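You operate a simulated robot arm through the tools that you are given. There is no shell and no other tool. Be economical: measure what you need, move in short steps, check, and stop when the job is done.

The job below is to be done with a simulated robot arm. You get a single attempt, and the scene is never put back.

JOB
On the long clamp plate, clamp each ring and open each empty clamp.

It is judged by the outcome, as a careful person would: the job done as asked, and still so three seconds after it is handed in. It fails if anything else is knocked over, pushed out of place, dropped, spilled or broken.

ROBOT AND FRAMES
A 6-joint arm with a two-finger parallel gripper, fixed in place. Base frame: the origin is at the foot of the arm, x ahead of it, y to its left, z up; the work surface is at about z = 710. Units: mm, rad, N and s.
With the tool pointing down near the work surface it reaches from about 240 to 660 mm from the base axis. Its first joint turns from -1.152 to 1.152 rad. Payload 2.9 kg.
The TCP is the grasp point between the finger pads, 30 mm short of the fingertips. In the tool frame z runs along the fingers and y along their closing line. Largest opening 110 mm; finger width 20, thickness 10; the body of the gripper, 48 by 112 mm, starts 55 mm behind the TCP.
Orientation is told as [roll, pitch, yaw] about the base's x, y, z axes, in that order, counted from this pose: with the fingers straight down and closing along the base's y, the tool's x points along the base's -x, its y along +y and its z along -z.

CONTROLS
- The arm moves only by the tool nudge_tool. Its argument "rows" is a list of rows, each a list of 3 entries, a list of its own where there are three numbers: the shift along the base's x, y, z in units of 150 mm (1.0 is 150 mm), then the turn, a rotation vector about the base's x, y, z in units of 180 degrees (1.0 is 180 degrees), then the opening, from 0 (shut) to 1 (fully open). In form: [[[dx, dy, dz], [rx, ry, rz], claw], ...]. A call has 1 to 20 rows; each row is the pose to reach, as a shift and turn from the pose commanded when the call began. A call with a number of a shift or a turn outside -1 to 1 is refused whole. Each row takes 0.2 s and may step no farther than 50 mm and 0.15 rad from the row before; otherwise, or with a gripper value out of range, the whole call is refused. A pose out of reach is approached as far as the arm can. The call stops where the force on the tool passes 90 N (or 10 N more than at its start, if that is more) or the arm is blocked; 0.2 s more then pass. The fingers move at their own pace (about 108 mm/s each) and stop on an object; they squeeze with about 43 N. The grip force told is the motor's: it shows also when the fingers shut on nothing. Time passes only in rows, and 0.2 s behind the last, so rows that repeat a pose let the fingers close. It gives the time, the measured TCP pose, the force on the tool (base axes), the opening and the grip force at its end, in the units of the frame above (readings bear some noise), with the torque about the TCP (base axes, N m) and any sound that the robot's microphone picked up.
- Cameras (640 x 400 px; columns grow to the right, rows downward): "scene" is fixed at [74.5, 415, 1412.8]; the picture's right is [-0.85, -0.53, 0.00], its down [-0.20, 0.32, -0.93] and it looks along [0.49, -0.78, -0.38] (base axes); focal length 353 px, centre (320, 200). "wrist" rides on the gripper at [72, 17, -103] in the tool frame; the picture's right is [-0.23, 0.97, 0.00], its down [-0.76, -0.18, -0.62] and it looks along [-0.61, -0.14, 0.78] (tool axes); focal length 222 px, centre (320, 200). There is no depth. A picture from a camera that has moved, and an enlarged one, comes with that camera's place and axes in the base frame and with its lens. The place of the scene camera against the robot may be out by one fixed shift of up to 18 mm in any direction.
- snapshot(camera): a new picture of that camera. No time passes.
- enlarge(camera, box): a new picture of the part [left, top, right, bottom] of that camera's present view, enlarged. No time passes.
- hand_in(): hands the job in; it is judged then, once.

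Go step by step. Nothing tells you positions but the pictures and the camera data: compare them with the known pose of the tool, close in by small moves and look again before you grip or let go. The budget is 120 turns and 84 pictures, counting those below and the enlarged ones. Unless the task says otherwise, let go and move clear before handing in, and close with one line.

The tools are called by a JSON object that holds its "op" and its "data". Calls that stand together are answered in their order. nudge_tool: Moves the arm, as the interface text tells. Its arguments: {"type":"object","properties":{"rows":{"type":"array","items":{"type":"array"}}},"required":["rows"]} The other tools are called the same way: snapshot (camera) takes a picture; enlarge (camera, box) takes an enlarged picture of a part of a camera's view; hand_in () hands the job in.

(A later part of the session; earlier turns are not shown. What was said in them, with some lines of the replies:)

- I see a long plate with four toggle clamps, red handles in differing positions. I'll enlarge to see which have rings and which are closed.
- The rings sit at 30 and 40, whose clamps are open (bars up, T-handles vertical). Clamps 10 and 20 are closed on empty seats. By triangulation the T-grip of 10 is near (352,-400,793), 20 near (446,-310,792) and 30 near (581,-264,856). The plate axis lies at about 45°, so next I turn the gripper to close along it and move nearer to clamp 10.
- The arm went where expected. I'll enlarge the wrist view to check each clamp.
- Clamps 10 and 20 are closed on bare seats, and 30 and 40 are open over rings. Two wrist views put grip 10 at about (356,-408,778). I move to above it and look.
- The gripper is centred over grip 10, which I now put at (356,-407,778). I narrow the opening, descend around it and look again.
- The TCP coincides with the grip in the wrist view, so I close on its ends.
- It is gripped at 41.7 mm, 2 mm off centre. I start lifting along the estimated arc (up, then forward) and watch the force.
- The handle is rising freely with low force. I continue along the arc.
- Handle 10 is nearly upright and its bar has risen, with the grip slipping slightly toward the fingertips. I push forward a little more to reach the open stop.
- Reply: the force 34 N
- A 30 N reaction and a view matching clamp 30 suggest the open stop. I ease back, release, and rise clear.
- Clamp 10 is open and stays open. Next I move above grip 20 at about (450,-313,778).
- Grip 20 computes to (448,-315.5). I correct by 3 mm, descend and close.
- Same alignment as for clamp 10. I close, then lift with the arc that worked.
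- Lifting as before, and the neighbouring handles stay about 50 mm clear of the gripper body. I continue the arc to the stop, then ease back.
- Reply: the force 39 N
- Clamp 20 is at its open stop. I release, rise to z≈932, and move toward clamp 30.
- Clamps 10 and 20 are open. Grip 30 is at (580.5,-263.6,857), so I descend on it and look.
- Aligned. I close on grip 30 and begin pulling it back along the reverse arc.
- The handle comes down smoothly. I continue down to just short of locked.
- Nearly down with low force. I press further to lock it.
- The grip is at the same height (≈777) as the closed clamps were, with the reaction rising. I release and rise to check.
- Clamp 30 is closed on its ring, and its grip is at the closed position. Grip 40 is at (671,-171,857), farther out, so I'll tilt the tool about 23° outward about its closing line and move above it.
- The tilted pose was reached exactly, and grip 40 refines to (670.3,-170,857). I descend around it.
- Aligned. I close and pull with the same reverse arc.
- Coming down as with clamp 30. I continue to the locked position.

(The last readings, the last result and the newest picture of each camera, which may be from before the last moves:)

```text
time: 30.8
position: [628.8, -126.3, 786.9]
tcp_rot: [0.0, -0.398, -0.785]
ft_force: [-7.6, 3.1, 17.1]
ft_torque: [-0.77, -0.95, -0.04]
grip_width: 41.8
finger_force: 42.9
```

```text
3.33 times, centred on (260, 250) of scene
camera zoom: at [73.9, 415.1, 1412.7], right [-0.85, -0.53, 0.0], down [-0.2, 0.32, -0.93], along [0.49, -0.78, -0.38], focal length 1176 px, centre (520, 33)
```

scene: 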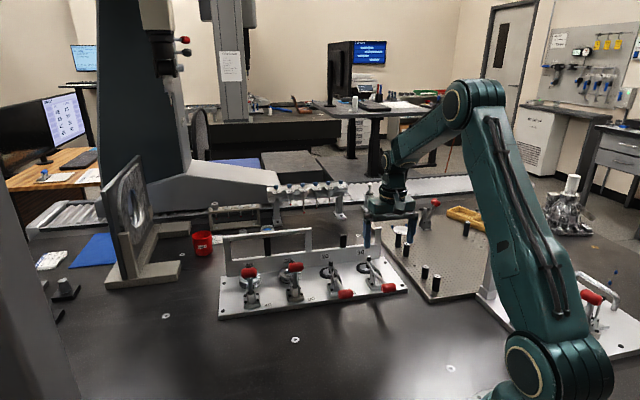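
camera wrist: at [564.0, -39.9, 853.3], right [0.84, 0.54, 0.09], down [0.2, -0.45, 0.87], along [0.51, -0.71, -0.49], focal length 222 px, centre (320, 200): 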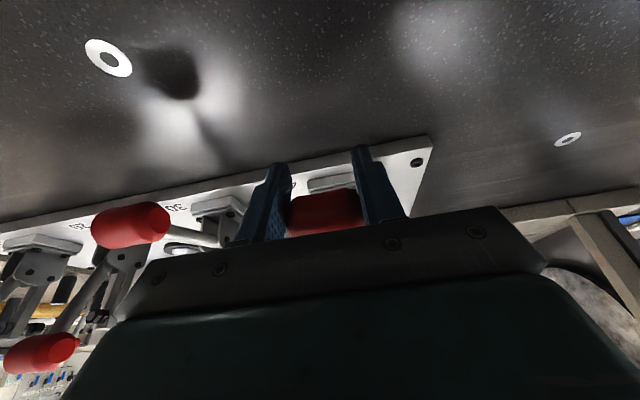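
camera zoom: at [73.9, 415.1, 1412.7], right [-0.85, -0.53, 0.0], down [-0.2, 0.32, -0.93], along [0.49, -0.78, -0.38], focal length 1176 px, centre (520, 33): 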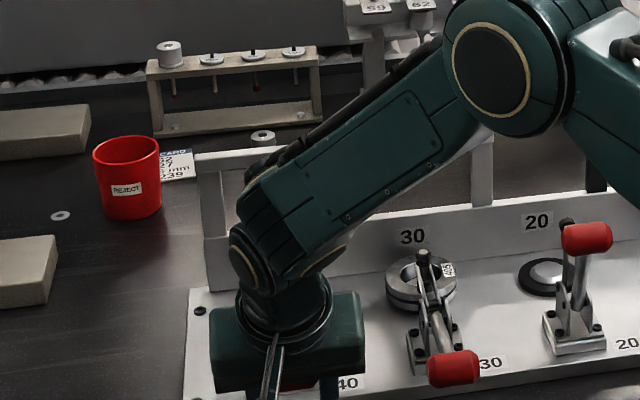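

Grip 40 still sits about 10 mm above the TCP, so I press down further to lock it.

{"op": "nudge_tool", "data": {"rows": [[[-0.002, 0.002, -0.03], [0, 0, 0], 0.2], [[-0.002, 0.002, -0.06], [0, 0, 0], 0.2], [[-0.002, 0.002, -0.09], [0, 0, 0], 0.2], [[-0.002, 0.002, -0.12], [0, 0, 0], 0.2]]}}

{"op": "snapshot", "data": {"camera": "wrist"}}

```text
time: 31.8
position: [627.6, -125.7, 767.2]
tcp_rot: [-0.003, -0.395, -0.783]
ft_force: [-14.7, 10.8, 10.6]
ft_torque: [-0.76, -1.1, -0.14]
grip_width: 42.0
finger_force: 43.1
```

```text
39 pictures are left
camera wrist: at [563.6, -39.3, 834.8], right [0.84, 0.54, 0.09], down [0.2, -0.45, 0.87], along [0.51, -0.71, -0.49], focal length 222 px, centre (320, 200)
```

wrist: 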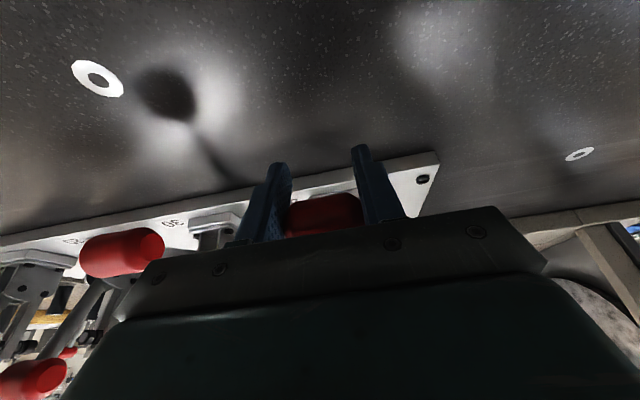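

The grip has come down to about 779, near the closed height. One more small press will confirm the stop, then I release and look.

{"op": "nudge_tool", "data": {"rows": [[[0.01, -0.01, -0.025], [0, 0, 0], 0.2], [[0.015, -0.015, -0.05], [0, 0, 0], 0.2], [[0.015, -0.015, -0.05], [0, 0, 0], 0.2]]}}

{"op": "snapshot", "data": {"camera": "wrist"}}

```text
time: 32.6
position: [631.4, -128.9, 762.3]
tcp_rot: [0.0, -0.402, -0.786]
ft_force: [-21.2, 14.4, 22.6]
ft_torque: [-0.19, -0.28, -0.07]
grip_width: 41.8
finger_force: 42.6
```

```text
38 pictures are left
camera wrist: at [566.5, -42.1, 829.1], right [0.84, 0.54, 0.09], down [0.2, -0.45, 0.87], along [0.51, -0.71, -0.48], focal length 222 px, centre (320, 200)
```

wrist: 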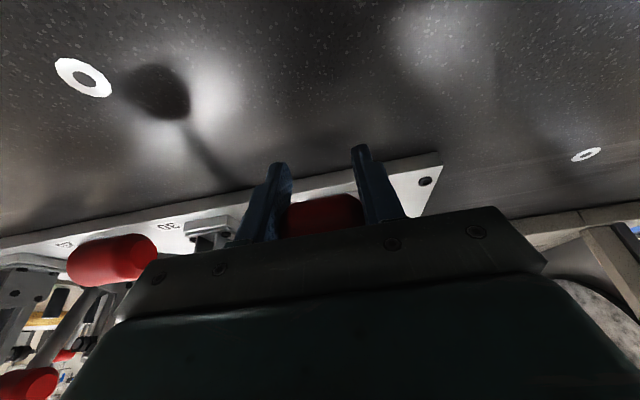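

It is at the stop, with the fingers slipping at about 34 N. I release and rise clear.

{"op": "nudge_tool", "data": {"rows": [[[0, 0, 0], [0, 0, 0], 0.5], [[0, 0, 0], [0, 0, 0], 0.75], [[0, 0, 0], [0, 0, 0], 0.75], [[-0.05, 0.05, 0.25], [0, 0, 0], 0.75], [[-0.1, 0.1, 0.5], [0, 0, 0], 0.75], [[-0.15, 0.15, 0.75], [0.02, 0.02, 0], 0.75], [[-0.2, 0.2, 1.0], [0.05, 0.05, 0], 0.75]]}}

{"op": "snapshot", "data": {"camera": "wrist"}}

{"op": "enlarge", "data": {"camera": "scene", "box": [210, 200, 410, 325]}}

```text
time: 34.2
position: [599.2, -98.3, 913.0]
tcp_rot: [-0.003, -0.174, -0.784]
ft_force: [0.4, 1.2, 0.0]
ft_torque: [-0.01, 0.0, -0.02]
grip_width: 82.5
finger_force: 0.1
```

```text
37 pictures are left
camera wrist: at [548.1, -24.2, 1001.4], right [0.85, 0.53, 0.04], down [0.33, -0.58, 0.75], along [0.42, -0.62, -0.66], focal length 222 px, centre (320, 200)
```

wrist: 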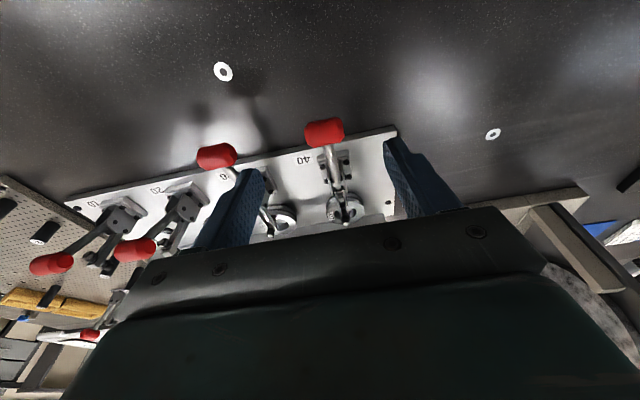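

```text
3.20 times, centred on (310, 262) of scene
camera zoom: at [74.4, 415.0, 1412.8], right [-0.85, -0.53, 0.0], down [-0.2, 0.32, -0.93], along [0.49, -0.78, -0.38], focal length 1129 px, centre (352, 0)
```

zoom: 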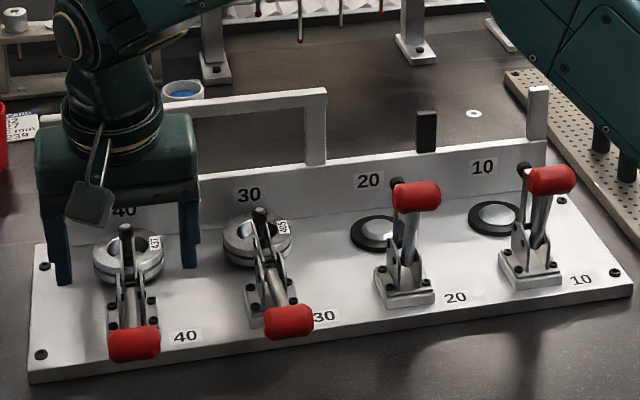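

All four now look right. I retreat upward to inspect the rings and spindles clearly.

{"op": "nudge_tool", "data": {"rows": [[[-0.15, 0.12, 0.2], [0.02, 0.02, 0], 0.75], [[-0.3, 0.2, 0.4], [0.039, 0.039, 0], 0.75], [[-0.45, 0.25, 0.6], [0.039, 0.039, 0], 0.75], [[-0.6, 0.3, 0.8], [0.039, 0.039, 0], 0.75]]}}

{"op": "enlarge", "data": {"camera": "scene", "box": [220, 240, 316, 300]}}

{"op": "snapshot", "data": {"camera": "wrist"}}

{"op": "snapshot", "data": {"camera": "scene"}}

```text
time: 35.2
position: [510.6, -54.1, 1031.4]
tcp_rot: [-0.003, -0.004, -0.785]
ft_force: [0.1, -0.5, -0.4]
ft_torque: [0.02, -0.05, 0.01]
grip_width: 82.3
finger_force: 0.0
```

```text
6.67 times, centred on (268, 270) of scene
camera zoom: at [74.5, 415.0, 1412.8], right [-0.85, -0.53, 0.0], down [-0.2, 0.32, -0.93], along [0.49, -0.78, -0.38], focal length 2352 px, centre (667, -267)
```

zoom: 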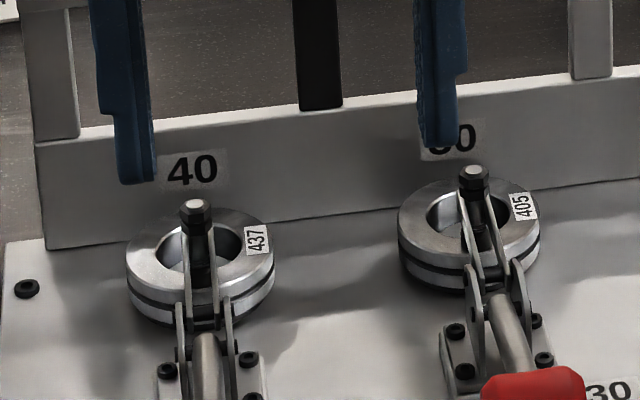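

```text
34 pictures are left
camera wrist: at [469.8, 7.8, 1134.1], right [0.85, 0.53, 0.0], down [0.41, -0.66, 0.63], along [0.33, -0.53, -0.78], focal length 222 px, centre (320, 200)
```

wrist: 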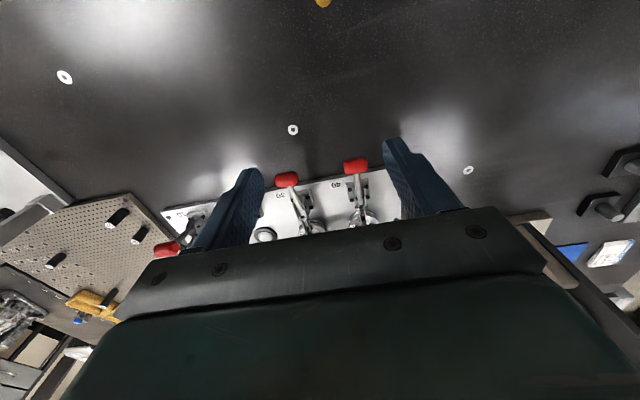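

```text
33 pictures are left
```

scene: 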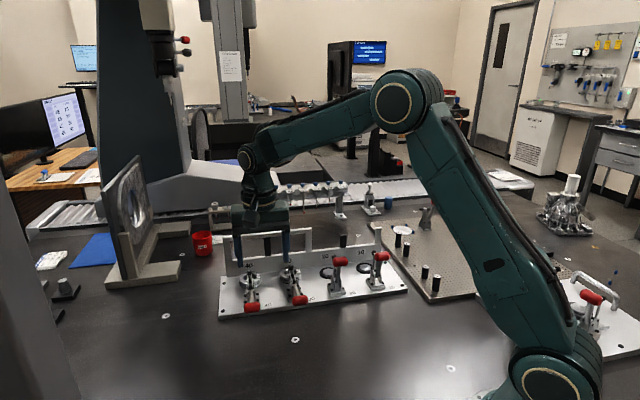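

Both handles 30 and 40 triangulate to the full closed position, like clamps 10 and 20 had. I take one closer look from above at the spindle-to-ring contact.

{"op": "nudge_tool", "data": {"rows": [[[0.14, -0.25, -0.05], [0, 0, 0], 1], [[0.28, -0.5, -0.1], [0, 0, 0], 1], [[0.42, -0.75, -0.15], [0, 0, 0], 1], [[0.55, -0.97, -0.2], [0, 0, 0], 1]]}}

{"op": "enlarge", "data": {"camera": "wrist", "box": [250, 60, 450, 210]}}

{"op": "enlarge", "data": {"camera": "scene", "box": [236, 255, 304, 298]}}

```text
time: 36.2
position: [591.9, -200.2, 1001.6]
tcp_rot: [-0.002, -0.005, -0.785]
ft_force: [0.2, -0.7, 0.4]
ft_torque: [0.03, -0.01, -0.01]
grip_width: 110.0
finger_force: 0.0
```

```text
2.67 times, centred on (350, 135) of wrist
camera zoom: at [552.9, -137.5, 1103.7], right [0.85, 0.53, 0.0], down [0.41, -0.66, 0.63], along [0.33, -0.53, -0.78], focal length 592 px, centre (240, 373)
```

zoom: 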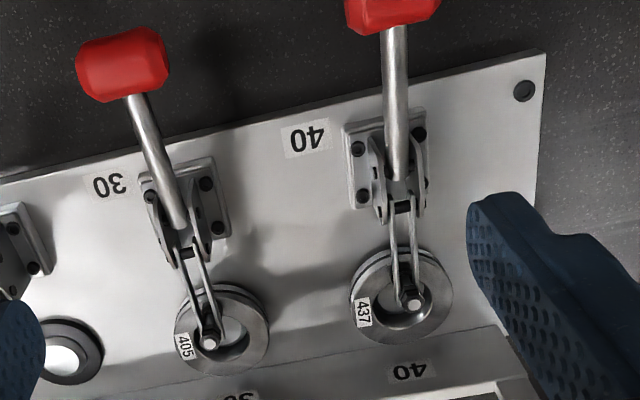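

```text
9.30 times, centred on (270, 276) of scene
camera zoom: at [74.4, 415.0, 1412.8], right [-0.85, -0.53, 0.0], down [-0.2, 0.32, -0.93], along [0.49, -0.78, -0.38], focal length 3282 px, centre (785, -512)
```

zoom: 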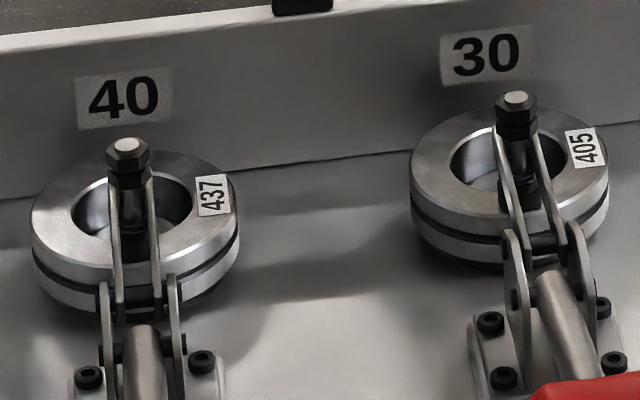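

Both spindle feet press on the ring rims with their handles locked down. Clamps 10 and 20 stand open, nothing else has moved, and the arm is clear, so I hand in.

{"op": "hand_in", "data": {}}

```text
The job is handed in.
```

The job is handed in: rings 30 and 40 are clamped, the empty clamps 10 and 20 are open, and the gripper is empty and clear of the plate.
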